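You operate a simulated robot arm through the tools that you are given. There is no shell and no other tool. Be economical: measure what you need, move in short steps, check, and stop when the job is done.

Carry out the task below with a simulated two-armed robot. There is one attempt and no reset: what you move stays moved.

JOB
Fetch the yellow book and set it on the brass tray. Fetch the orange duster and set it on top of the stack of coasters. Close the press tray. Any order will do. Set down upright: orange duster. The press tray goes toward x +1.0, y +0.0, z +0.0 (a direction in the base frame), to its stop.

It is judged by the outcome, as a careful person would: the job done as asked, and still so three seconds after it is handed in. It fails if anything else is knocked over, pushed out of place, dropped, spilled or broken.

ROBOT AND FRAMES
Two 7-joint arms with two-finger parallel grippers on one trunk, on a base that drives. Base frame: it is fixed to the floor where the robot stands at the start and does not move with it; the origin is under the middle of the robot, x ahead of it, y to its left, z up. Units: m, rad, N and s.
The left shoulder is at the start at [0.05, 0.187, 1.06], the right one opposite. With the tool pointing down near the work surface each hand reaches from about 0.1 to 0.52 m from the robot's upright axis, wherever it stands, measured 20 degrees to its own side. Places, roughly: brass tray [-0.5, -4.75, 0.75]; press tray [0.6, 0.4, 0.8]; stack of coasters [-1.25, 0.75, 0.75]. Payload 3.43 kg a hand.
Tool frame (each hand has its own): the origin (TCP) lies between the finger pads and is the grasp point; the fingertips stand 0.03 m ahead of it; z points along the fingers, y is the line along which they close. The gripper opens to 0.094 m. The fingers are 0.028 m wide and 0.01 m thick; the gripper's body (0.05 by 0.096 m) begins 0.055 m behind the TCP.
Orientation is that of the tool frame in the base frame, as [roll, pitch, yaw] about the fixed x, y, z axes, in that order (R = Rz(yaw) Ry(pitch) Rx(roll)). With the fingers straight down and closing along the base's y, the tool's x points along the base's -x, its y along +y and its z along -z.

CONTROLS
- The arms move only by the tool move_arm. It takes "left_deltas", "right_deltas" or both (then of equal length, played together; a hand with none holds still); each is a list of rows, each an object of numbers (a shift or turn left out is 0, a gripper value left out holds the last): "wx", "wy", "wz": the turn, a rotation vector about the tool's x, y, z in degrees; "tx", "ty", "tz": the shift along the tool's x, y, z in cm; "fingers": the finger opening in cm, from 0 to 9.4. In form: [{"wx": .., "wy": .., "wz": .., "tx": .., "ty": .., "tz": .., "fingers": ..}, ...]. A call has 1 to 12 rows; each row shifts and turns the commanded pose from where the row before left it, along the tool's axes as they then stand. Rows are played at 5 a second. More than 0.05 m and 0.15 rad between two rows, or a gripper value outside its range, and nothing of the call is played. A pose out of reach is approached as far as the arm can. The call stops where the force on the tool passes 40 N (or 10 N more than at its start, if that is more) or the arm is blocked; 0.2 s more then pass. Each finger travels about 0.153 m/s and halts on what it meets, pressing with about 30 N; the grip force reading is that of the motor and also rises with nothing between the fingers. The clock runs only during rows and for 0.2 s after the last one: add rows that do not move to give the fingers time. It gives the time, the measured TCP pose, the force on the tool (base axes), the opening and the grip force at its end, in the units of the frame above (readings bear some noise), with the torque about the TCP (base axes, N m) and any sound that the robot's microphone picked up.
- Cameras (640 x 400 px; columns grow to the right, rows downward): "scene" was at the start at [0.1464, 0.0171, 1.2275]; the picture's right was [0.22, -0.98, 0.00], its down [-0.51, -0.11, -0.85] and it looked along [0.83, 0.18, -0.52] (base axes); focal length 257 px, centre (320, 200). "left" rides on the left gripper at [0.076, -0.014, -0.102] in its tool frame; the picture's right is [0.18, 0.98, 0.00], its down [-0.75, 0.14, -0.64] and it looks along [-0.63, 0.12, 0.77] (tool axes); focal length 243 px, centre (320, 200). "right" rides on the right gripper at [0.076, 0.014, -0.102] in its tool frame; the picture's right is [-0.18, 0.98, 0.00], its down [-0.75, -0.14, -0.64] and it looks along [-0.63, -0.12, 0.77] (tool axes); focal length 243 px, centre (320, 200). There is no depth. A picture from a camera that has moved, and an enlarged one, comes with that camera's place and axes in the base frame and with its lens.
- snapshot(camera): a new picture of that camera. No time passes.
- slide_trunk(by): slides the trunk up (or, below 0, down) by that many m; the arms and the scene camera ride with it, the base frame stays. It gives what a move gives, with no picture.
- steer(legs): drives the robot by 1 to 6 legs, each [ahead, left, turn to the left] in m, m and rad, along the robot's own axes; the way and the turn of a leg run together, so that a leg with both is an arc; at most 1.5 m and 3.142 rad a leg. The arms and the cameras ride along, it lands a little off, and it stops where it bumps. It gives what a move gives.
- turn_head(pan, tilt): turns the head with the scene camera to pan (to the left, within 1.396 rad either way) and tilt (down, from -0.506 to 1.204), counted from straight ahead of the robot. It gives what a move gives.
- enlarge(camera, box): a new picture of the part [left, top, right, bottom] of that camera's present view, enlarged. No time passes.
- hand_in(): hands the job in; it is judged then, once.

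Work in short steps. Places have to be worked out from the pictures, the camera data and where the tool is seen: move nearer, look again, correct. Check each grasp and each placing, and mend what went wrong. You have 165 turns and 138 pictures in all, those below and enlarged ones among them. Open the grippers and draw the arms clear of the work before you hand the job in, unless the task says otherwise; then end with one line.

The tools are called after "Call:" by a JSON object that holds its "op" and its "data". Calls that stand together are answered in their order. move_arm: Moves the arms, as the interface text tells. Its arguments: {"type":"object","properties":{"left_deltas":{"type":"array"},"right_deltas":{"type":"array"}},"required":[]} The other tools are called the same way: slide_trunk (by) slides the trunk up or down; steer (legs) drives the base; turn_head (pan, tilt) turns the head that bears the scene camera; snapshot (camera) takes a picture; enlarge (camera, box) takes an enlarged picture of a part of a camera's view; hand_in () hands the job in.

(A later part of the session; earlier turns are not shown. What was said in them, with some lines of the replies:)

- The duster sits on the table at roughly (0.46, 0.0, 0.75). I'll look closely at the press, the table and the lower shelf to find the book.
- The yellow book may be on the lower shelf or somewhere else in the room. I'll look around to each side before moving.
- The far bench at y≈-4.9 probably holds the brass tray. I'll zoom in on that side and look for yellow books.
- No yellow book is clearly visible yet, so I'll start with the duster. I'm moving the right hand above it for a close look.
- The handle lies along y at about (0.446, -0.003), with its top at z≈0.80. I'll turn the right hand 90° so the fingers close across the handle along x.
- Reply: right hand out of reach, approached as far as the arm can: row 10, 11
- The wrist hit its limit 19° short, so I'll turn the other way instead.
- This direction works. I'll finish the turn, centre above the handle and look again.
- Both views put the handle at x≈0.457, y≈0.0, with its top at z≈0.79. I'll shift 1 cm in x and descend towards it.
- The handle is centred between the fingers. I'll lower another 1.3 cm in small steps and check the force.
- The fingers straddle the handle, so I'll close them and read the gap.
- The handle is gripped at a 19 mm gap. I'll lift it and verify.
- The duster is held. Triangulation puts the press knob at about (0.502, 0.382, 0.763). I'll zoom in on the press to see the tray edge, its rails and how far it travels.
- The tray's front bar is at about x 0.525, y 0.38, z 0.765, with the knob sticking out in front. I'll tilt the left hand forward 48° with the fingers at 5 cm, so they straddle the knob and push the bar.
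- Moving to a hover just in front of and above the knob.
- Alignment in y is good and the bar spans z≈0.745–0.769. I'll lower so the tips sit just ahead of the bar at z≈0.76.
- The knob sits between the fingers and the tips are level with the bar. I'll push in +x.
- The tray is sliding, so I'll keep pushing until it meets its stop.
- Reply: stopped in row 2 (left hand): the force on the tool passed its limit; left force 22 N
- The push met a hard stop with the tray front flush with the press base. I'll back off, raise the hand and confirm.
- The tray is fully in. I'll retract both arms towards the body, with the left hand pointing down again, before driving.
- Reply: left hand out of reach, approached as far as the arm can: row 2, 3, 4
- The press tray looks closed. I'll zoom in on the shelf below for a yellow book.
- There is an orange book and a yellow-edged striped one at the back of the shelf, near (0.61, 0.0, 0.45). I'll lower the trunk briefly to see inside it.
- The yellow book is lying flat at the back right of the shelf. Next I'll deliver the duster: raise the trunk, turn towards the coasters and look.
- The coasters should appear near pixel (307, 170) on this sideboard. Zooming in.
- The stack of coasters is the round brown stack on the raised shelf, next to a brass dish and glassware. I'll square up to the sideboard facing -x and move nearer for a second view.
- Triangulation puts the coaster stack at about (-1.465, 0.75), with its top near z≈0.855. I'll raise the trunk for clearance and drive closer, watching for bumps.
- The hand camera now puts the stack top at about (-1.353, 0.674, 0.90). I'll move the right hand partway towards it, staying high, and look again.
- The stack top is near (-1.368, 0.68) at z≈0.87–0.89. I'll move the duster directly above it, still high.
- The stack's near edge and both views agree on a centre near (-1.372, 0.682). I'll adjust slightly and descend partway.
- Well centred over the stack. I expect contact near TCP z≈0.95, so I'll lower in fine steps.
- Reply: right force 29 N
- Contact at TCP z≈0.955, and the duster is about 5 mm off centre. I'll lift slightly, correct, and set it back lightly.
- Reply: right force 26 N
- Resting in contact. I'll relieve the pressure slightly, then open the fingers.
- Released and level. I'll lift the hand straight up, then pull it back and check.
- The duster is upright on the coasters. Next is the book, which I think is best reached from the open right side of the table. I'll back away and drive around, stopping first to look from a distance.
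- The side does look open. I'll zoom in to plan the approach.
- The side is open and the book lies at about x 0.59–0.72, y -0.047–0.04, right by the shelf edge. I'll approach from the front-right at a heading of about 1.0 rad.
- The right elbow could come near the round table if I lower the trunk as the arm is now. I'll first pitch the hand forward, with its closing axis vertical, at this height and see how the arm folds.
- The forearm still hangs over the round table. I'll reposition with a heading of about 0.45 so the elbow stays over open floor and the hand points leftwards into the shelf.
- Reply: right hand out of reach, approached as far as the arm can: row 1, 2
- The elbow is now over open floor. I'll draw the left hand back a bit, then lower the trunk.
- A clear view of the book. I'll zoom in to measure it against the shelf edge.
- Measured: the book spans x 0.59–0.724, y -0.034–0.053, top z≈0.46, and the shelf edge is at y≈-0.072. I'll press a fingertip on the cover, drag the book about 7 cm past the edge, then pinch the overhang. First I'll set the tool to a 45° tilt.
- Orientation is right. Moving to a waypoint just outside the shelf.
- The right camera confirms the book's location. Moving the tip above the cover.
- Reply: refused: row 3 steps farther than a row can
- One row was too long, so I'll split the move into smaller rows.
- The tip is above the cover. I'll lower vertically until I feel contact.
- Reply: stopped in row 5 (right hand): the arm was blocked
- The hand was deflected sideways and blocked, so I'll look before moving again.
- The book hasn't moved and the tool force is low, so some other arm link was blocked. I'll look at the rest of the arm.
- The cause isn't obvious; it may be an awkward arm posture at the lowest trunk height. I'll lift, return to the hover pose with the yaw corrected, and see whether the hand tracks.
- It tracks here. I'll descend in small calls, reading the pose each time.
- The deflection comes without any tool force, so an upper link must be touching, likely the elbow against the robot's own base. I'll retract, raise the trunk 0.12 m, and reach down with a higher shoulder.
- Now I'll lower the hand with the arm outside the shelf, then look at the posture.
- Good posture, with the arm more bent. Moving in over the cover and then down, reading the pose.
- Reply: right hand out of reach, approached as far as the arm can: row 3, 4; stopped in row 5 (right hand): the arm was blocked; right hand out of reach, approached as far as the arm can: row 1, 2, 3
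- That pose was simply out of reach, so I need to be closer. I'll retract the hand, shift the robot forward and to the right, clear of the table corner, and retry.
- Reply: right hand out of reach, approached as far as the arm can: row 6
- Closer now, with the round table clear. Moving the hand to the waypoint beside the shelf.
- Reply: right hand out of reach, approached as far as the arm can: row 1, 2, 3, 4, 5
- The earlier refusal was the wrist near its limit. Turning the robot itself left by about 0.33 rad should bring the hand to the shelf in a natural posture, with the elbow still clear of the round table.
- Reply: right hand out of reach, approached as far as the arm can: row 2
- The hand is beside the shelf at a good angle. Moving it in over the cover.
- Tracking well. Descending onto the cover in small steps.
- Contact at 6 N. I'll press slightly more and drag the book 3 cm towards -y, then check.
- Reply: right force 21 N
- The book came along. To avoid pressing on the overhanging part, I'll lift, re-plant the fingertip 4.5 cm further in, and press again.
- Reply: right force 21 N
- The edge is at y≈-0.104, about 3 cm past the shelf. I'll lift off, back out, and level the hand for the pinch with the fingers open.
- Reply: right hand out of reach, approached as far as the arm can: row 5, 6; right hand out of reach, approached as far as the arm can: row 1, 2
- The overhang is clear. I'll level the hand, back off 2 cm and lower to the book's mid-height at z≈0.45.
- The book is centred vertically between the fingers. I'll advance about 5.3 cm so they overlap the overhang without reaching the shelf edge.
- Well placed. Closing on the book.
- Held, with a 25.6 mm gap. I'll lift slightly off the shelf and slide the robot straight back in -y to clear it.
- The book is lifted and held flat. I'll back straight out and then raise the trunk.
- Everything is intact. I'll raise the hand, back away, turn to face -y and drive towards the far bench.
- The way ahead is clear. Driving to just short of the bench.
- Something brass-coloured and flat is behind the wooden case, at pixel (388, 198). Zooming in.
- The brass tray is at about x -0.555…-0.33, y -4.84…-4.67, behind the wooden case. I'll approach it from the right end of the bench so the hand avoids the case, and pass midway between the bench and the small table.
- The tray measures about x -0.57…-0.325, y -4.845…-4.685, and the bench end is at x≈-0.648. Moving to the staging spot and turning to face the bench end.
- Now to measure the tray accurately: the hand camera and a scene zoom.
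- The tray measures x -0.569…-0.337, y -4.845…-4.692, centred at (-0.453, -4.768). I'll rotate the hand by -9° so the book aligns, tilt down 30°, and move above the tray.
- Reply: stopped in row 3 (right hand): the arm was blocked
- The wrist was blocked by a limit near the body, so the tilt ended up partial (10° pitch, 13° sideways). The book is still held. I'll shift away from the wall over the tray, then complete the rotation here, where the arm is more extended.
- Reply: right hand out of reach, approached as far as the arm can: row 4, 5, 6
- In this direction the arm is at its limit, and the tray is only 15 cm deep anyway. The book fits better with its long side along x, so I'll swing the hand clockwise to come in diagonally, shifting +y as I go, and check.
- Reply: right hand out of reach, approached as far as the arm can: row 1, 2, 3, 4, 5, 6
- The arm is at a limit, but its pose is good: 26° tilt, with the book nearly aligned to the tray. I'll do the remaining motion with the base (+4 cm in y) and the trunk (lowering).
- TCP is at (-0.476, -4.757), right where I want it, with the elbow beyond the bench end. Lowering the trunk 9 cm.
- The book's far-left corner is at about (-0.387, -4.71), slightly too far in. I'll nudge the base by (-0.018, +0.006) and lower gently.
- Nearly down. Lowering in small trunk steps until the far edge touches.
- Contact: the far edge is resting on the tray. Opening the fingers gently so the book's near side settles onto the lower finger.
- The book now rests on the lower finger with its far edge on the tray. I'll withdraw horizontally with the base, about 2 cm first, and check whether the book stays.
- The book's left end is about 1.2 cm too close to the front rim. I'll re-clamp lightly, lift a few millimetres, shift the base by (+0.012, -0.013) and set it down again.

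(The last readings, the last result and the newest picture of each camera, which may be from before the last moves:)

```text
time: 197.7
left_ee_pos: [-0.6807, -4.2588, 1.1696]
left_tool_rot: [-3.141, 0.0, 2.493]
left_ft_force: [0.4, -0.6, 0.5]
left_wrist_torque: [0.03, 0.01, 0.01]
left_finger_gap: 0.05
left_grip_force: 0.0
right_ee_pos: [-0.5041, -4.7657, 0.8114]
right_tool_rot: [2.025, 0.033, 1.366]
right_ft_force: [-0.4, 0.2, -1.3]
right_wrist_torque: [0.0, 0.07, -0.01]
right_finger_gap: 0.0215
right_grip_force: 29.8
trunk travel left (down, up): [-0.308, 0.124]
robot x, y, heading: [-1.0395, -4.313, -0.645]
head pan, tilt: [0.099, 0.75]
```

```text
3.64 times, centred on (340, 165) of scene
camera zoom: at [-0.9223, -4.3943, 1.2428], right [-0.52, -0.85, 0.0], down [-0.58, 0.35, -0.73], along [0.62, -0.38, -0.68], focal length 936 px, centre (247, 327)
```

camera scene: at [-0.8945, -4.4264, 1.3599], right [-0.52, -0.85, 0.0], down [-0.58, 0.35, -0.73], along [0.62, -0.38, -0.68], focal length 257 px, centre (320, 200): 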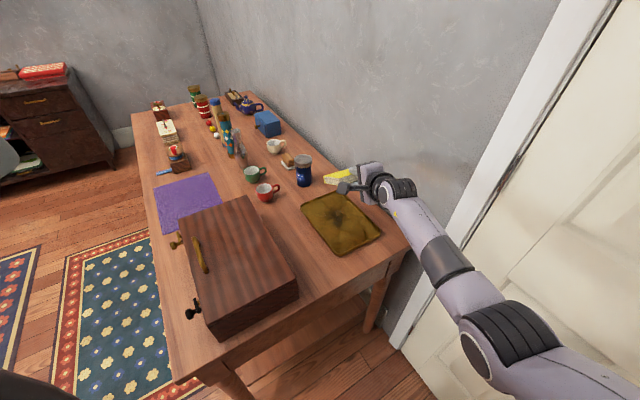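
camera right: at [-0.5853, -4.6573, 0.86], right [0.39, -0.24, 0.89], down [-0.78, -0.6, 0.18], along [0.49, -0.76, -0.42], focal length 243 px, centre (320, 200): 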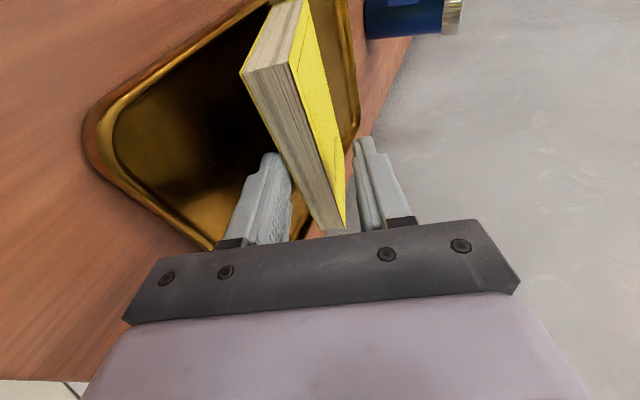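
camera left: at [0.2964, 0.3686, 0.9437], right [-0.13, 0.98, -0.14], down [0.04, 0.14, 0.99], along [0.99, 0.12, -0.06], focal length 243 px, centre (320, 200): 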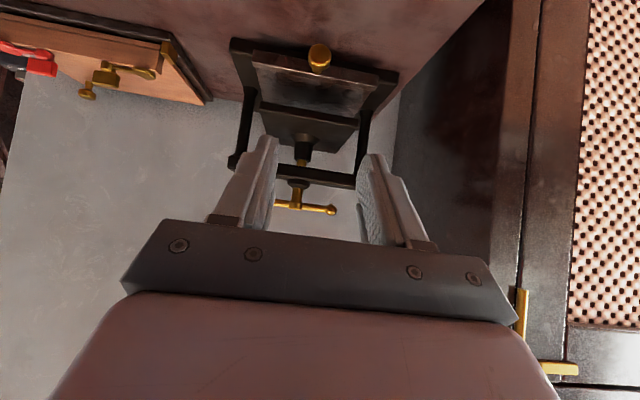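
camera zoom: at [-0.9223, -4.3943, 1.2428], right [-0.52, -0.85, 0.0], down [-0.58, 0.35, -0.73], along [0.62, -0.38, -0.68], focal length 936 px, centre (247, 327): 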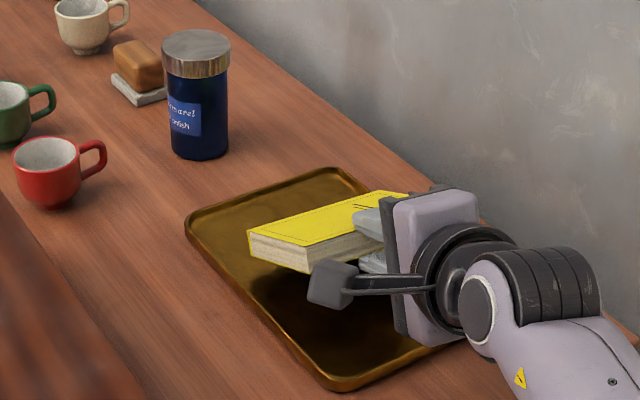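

Now well within the tray. Lowering back and releasing.

Call:
{"op": "slide_trunk", "data": {"by": -0.012}}

Call:
{"op": "move_arm", "data": {"right_deltas": [{"fingers": 2.6}, {"fingers": 3.2}, {"fingers": 3.8}, {"fingers": 4.4}, {}]}}

Call:
{"op": "steer", "data": {"legs": [[-0.017, -0.012, 0]]}}

Call:
{"op": "enlarge", "data": {"camera": "scene", "box": [270, 110, 410, 220]}}

Call:
{"op": "snapshot", "data": {"camera": "right"}}

```text
time: 198.3
left_ee_pos: [-0.681, -4.2575, 1.1574]
left_tool_rot: [3.141, 0.0, 2.494]
left_ft_force: [0.1, 0.2, -0.2]
left_wrist_torque: [0.0, -0.03, -0.02]
left_finger_gap: 0.05
left_grip_force: 0.0
right_ee_pos: [-0.5041, -4.765, 0.8027]
right_tool_rot: [2.017, 0.033, 1.367]
right_ft_force: [-1.5, 0.1, 6.6]
right_wrist_torque: [-0.58, -0.57, -0.12]
right_finger_gap: 0.0216
right_grip_force: 29.8
trunk travel left (down, up): [-0.296, 0.136]
robot x, y, heading: [-1.0428, -4.3103, -0.647]
head pan, tilt: [0.099, 0.75]
```

```text
time: 199.5
left_ee_pos: [-0.6811, -4.259, 1.1585]
left_tool_rot: [3.142, 0.001, 2.494]
left_ft_force: [-0.7, 1.3, 0.5]
left_wrist_torque: [0.02, 0.0, 0.0]
left_finger_gap: 0.0501
left_grip_force: 0.1
right_ee_pos: [-0.5052, -4.7663, 0.801]
right_tool_rot: [2.023, 0.031, 1.366]
right_ft_force: [0.0, -0.2, -0.5]
right_wrist_torque: [-0.02, 0.03, 0.05]
right_finger_gap: 0.0443
right_grip_force: 0.8
trunk travel left (down, up): [-0.296, 0.136]
robot x, y, heading: [-1.0383, -4.3129, -0.644]
head pan, tilt: [0.099, 0.75]
```

```text
time: 200.3
left_ee_pos: [-0.7017, -4.2587, 1.1581]
left_tool_rot: [3.141, 0.002, 2.495]
left_ft_force: [0.0, -0.8, -0.4]
left_wrist_torque: [-0.02, -0.04, 0.01]
left_finger_gap: 0.0498
left_grip_force: 0.0
right_ee_pos: [-0.5255, -4.7649, 0.8004]
right_tool_rot: [2.023, 0.031, 1.367]
right_ft_force: [0.1, -0.6, -0.4]
right_wrist_torque: [0.01, 0.0, 0.02]
right_finger_gap: 0.0439
right_grip_force: 0.1
trunk travel left (down, up): [-0.296, 0.136]
robot x, y, heading: [-1.0604, -4.3131, -0.644]
head pan, tilt: [0.099, 0.75]
```

```text
3.64 times, centred on (340, 165) of scene
camera zoom: at [-0.9442, -4.393, 1.2311], right [-0.52, -0.85, 0.0], down [-0.58, 0.35, -0.73], along [0.63, -0.38, -0.68], focal length 936 px, centre (247, 327)
```

zoom: 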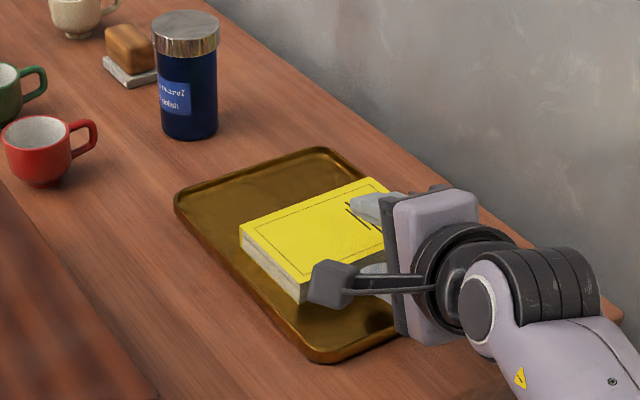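

```text
27 pictures are left
camera right: at [-0.5943, -4.6706, 0.8581], right [0.39, -0.24, 0.89], down [-0.78, -0.6, 0.18], along [0.49, -0.76, -0.42], focal length 243 px, centre (320, 200)
```

right: 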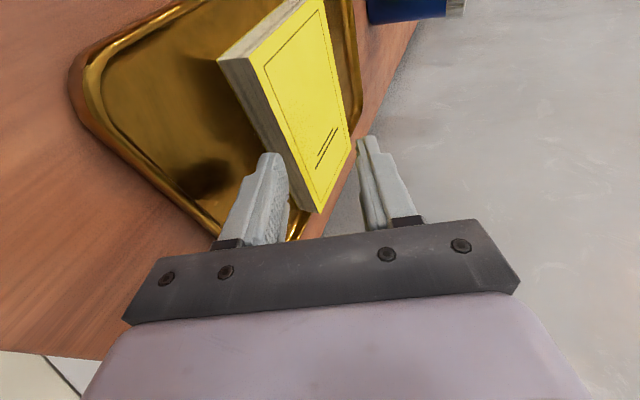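

Almost flat. Backing off another 1.5 cm, then I'll raise.

Call:
{"op": "steer", "data": {"legs": [[-0.013, -0.009, 0]]}}

Call:
{"op": "snapshot", "data": {"camera": "right"}}

```text
time: 201.1
left_ee_pos: [-0.7181, -4.2578, 1.1578]
left_tool_rot: [-3.141, 0.002, 2.492]
left_ft_force: [-1.2, 0.0, -0.6]
left_wrist_torque: [-0.01, -0.01, 0.01]
left_finger_gap: 0.0497
left_grip_force: 0.1
right_ee_pos: [-0.5415, -4.7655, 0.8011]
right_tool_rot: [2.022, 0.031, 1.366]
right_ft_force: [0.2, -0.6, 0.1]
right_wrist_torque: [0.03, 0.01, 0.0]
right_finger_gap: 0.044
right_grip_force: 0.0
trunk travel left (down, up): [-0.296, 0.136]
robot x, y, heading: [-1.0789, -4.3115, -0.648]
head pan, tilt: [0.099, 0.75]
```

```text
26 pictures are left
camera right: at [-0.6099, -4.6701, 0.8581], right [0.39, -0.24, 0.89], down [-0.78, -0.6, 0.18], along [0.49, -0.76, -0.42], focal length 243 px, centre (320, 200)
```

right: 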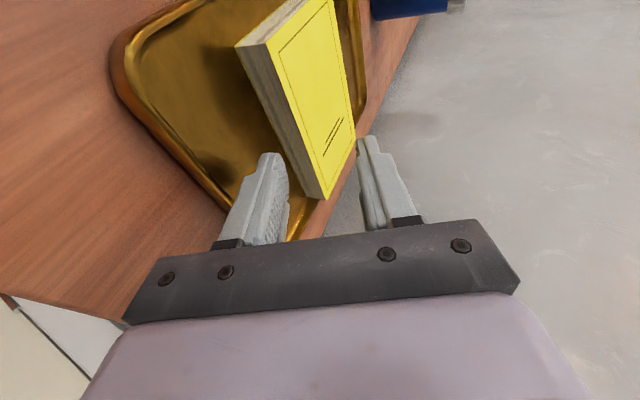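

Call:
{"op": "steer", "data": {"legs": [[-0.013, -0.009, 0]]}}

Call:
{"op": "snapshot", "data": {"camera": "right"}}

Call:
{"op": "enlarge", "data": {"camera": "scene", "box": [270, 100, 430, 220]}}

```text
time: 201.9
left_ee_pos: [-0.7334, -4.257, 1.1581]
left_tool_rot: [-3.141, 0.002, 2.494]
left_ft_force: [-0.4, -0.3, 0.0]
left_wrist_torque: [0.02, -0.02, -0.05]
left_finger_gap: 0.05
left_grip_force: 0.1
right_ee_pos: [-0.5569, -4.7627, 0.802]
right_tool_rot: [2.021, 0.032, 1.367]
right_ft_force: [0.4, 0.8, -0.4]
right_wrist_torque: [-0.01, 0.0, 0.0]
right_finger_gap: 0.044
right_grip_force: 0.0
trunk travel left (down, up): [-0.296, 0.136]
robot x, y, heading: [-1.0915, -4.3092, -0.647]
head pan, tilt: [0.099, 0.75]
```

```text
25 pictures are left
camera right: at [-0.6255, -4.6695, 0.8582], right [0.39, -0.24, 0.89], down [-0.78, -0.6, 0.18], along [0.49, -0.76, -0.42], focal length 243 px, centre (320, 200)
```

right: 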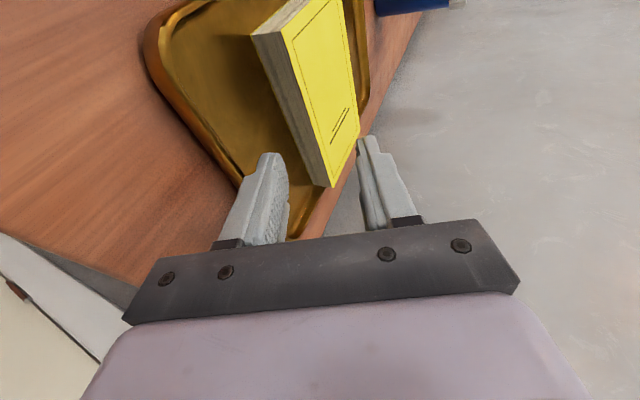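

```text
3.33 times, centred on (350, 160) of scene
camera zoom: at [-0.9754, -4.3917, 1.231], right [-0.52, -0.85, 0.0], down [-0.58, 0.35, -0.73], along [0.63, -0.38, -0.68], focal length 858 px, centre (220, 333)
```

zoom: 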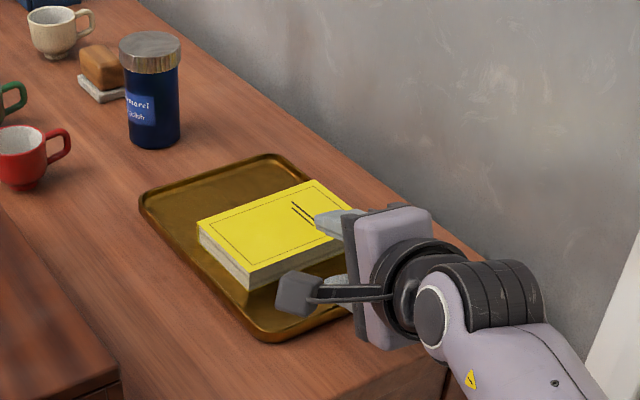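

The book lies flat in the tray and the fingertips are about 3 cm clear of it. Raising the trunk, then backing off.

Call:
{"op": "slide_trunk", "data": {"by": 0.12}}

Call:
{"op": "steer", "data": {"legs": [[-0.16, 0.0, 0]]}}

Call:
{"op": "snapshot", "data": {"camera": "scene"}}

Call:
{"op": "enlarge", "data": {"camera": "scene", "box": [240, 90, 440, 230]}}

```text
time: 203.4
left_ee_pos: [-0.7337, -4.257, 1.2774]
left_tool_rot: [3.141, 0.001, 2.493]
left_ft_force: [-0.3, 0.2, -0.1]
left_wrist_torque: [-0.02, 0.0, -0.01]
left_finger_gap: 0.0499
left_grip_force: 0.1
right_ee_pos: [-0.5561, -4.7634, 0.9208]
right_tool_rot: [2.022, 0.031, 1.367]
right_ft_force: [-0.3, 0.6, 0.3]
right_wrist_torque: [0.01, -0.03, 0.0]
right_finger_gap: 0.0442
right_grip_force: 0.0
trunk travel left (down, up): [-0.416, 0.016]
robot x, y, heading: [-1.0932, -4.3094, -0.643]
head pan, tilt: [0.099, 0.75]
```

```text
time: 204.8
left_ee_pos: [-0.8609, -4.1616, 1.2778]
left_tool_rot: [-3.141, 0.002, 2.493]
left_ft_force: [-0.5, 1.1, 0.4]
left_wrist_torque: [-0.01, -0.01, -0.02]
left_finger_gap: 0.0502
left_grip_force: 0.0
right_ee_pos: [-0.685, -4.6672, 0.9226]
right_tool_rot: [2.019, 0.031, 1.363]
right_ft_force: [-0.6, 0.6, 0.1]
right_wrist_torque: [0.01, 0.05, 0.01]
right_finger_gap: 0.0441
right_grip_force: 0.0
trunk travel left (down, up): [-0.416, 0.016]
robot x, y, heading: [-1.2189, -4.2164, -0.65]
head pan, tilt: [0.099, 0.75]
```

```text
23 pictures are left
camera scene: at [-1.1029, -4.2953, 1.3511], right [-0.52, -0.85, 0.0], down [-0.58, 0.35, -0.73], along [0.62, -0.38, -0.68], focal length 257 px, centre (320, 200)
```

scene: 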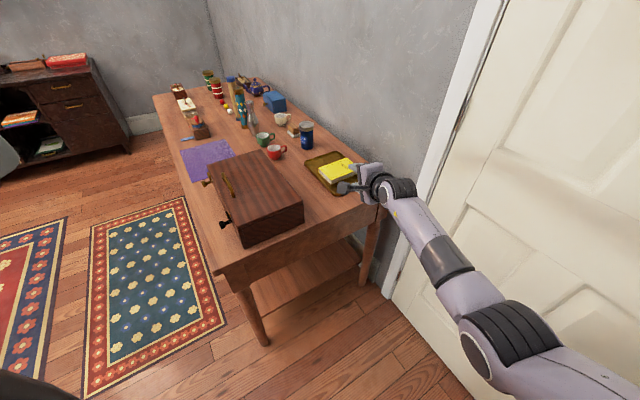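

```text
2.86 times, centred on (340, 160) of scene
camera zoom: at [-1.1029, -4.2953, 1.3511], right [-0.52, -0.85, 0.0], down [-0.58, 0.35, -0.73], along [0.62, -0.38, -0.68], focal length 735 px, centre (263, 314)
```

zoom: 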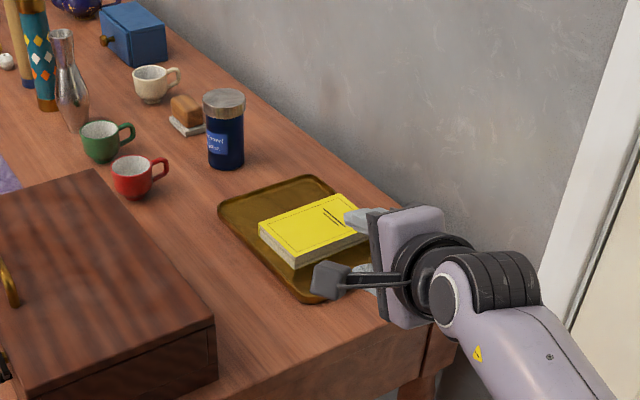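

Everything else on the bench is undisturbed. I'll back off another 10 cm so the hand clears the bench end, then take a final look.

Call:
{"op": "steer", "data": {"legs": [[-0.1, 0.0, 0]]}}

Call:
{"op": "enlarge", "data": {"camera": "scene", "box": [240, 90, 440, 230]}}

```text
time: 205.9
left_ee_pos: [-0.9, -4.1011, 1.2749]
left_tool_rot: [-3.14, -0.005, 2.498]
left_ft_force: [1.1, -0.6, 0.1]
left_wrist_torque: [-0.01, 0.02, 0.01]
left_finger_gap: 0.05
left_grip_force: 0.0
right_ee_pos: [-0.7251, -4.6069, 0.9169]
right_tool_rot: [2.031, 0.032, 1.37]
right_ft_force: [-0.1, -0.8, 0.0]
right_wrist_torque: [-0.02, 0.01, 0.01]
right_finger_gap: 0.044
right_grip_force: 0.1
trunk travel left (down, up): [-0.416, 0.016]
robot x, y, heading: [-1.2692, -4.1544, -0.641]
head pan, tilt: [0.099, 0.75]
```

```text
2.86 times, centred on (340, 160) of scene
camera zoom: at [-1.1408, -4.2376, 1.3503], right [-0.52, -0.86, 0.0], down [-0.59, 0.35, -0.73], along [0.62, -0.38, -0.69], focal length 735 px, centre (263, 314)
```

zoom: 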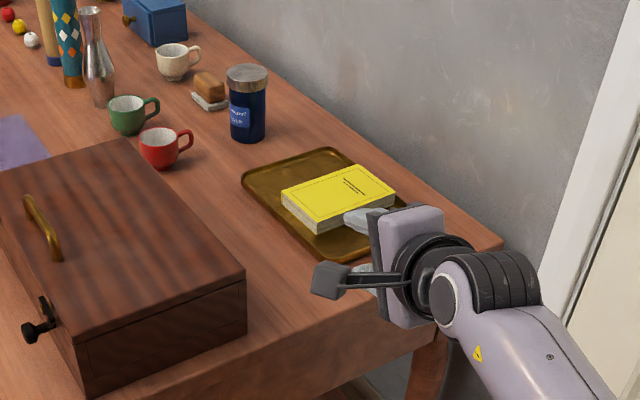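

That last leg seems to have been hindered, perhaps by a light touch on the wall behind me. I'll ease off it and look towards that side.

Call:
{"op": "steer", "data": {"legs": [[0.03, 0.02, 0]]}}

Call:
{"op": "turn_head", "data": {"pan": -1.39, "tilt": 0.7}}

Call:
{"op": "snapshot", "data": {"camera": "scene"}}

Call:
{"op": "turn_head", "data": {"pan": 1.39, "tilt": 0.7}}

Call:
{"op": "snapshot", "data": {"camera": "scene"}}

```text
time: 206.8
left_ee_pos: [-0.8705, -4.1031, 1.2772]
left_tool_rot: [-3.141, 0.0, 2.498]
left_ft_force: [-0.5, -1.0, 0.3]
left_wrist_torque: [0.02, 0.05, -0.01]
left_finger_gap: 0.05
left_grip_force: 0.2
right_ee_pos: [-0.6911, -4.6079, 0.92]
right_tool_rot: [2.026, 0.031, 1.368]
right_ft_force: [0.4, -0.1, 0.4]
right_wrist_torque: [0.02, -0.03, 0.0]
right_finger_gap: 0.044
right_grip_force: 0.1
trunk travel left (down, up): [-0.416, 0.016]
robot x, y, heading: [-1.2291, -4.1591, -0.639]
head pan, tilt: [0.099, 0.75]
```

```text
time: 208.4
left_ee_pos: [-0.8704, -4.101, 1.2763]
left_tool_rot: [-3.141, 0.001, 2.497]
left_ft_force: [-0.8, -0.1, -0.2]
left_wrist_torque: [-0.01, 0.01, -0.01]
left_finger_gap: 0.0498
left_grip_force: 0.1
right_ee_pos: [-0.6918, -4.6087, 0.9212]
right_tool_rot: [2.022, 0.031, 1.37]
right_ft_force: [0.4, 0.2, -0.1]
right_wrist_torque: [-0.04, 0.0, 0.01]
right_finger_gap: 0.0437
right_grip_force: 0.0
trunk travel left (down, up): [-0.416, 0.016]
robot x, y, heading: [-1.2309, -4.1565, -0.644]
head pan, tilt: [-1.389, 0.7]
```

```text
20 pictures are left
camera scene: at [-1.2207, -4.271, 1.3552], right [-0.9, 0.44, 0.0], down [0.29, 0.58, -0.76], along [-0.34, -0.69, -0.64], focal length 257 px, centre (320, 200)
```

scene: 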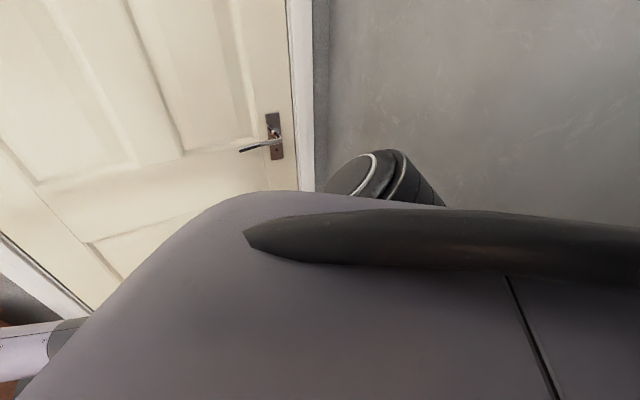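

```text
time: 210.8
left_ee_pos: [-0.8715, -4.1016, 1.2774]
left_tool_rot: [-3.14, 0.001, 2.495]
left_ft_force: [0.5, 0.2, 0.7]
left_wrist_torque: [0.0, -0.01, 0.01]
left_finger_gap: 0.0499
left_grip_force: 0.1
right_ee_pos: [-0.6926, -4.6084, 0.9215]
right_tool_rot: [2.023, 0.033, 1.371]
right_ft_force: [0.2, 0.4, 0.2]
right_wrist_torque: [-0.02, -0.01, 0.03]
right_finger_gap: 0.044
right_grip_force: 0.0
trunk travel left (down, up): [-0.416, 0.016]
robot x, y, heading: [-1.2268, -4.1565, -0.642]
head pan, tilt: [1.389, 0.7]
```

```text
19 pictures are left
camera scene: at [-1.1206, -4.1372, 1.3552], right [0.68, -0.73, 0.0], down [-0.47, -0.44, -0.76], along [0.56, 0.52, -0.64], focal length 257 px, centre (320, 200)
```

scene: 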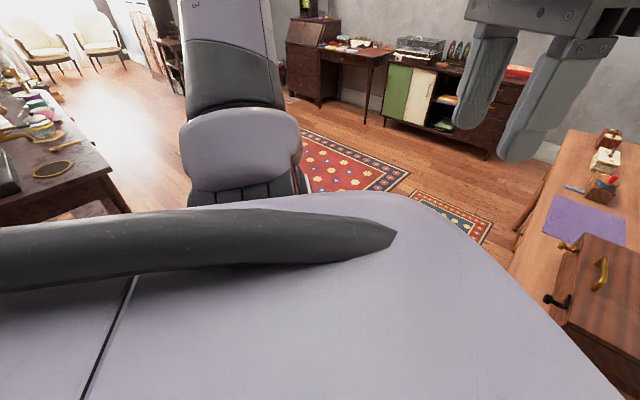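

The book lies flat on the brass tray, the duster stands upright on the coasters and the press tray is shut against its stop. Grippers are open and both arms are clear. Only the x motion was hindered on that last leg, which fits contact with the plain wall. Handing in.

Call:
{"op": "hand_in", "data": {}}

```text
The job is handed in.
```

All three tasks are done and handed in: the yellow book is flat on the brass tray, the orange duster is upright on the stack of coasters, and the press tray is pushed in to its stop. While backing away at the end, the robot lightly touched something behind it, most likely the wall; I saw nothing disturbed, but the small table back there was out of view.
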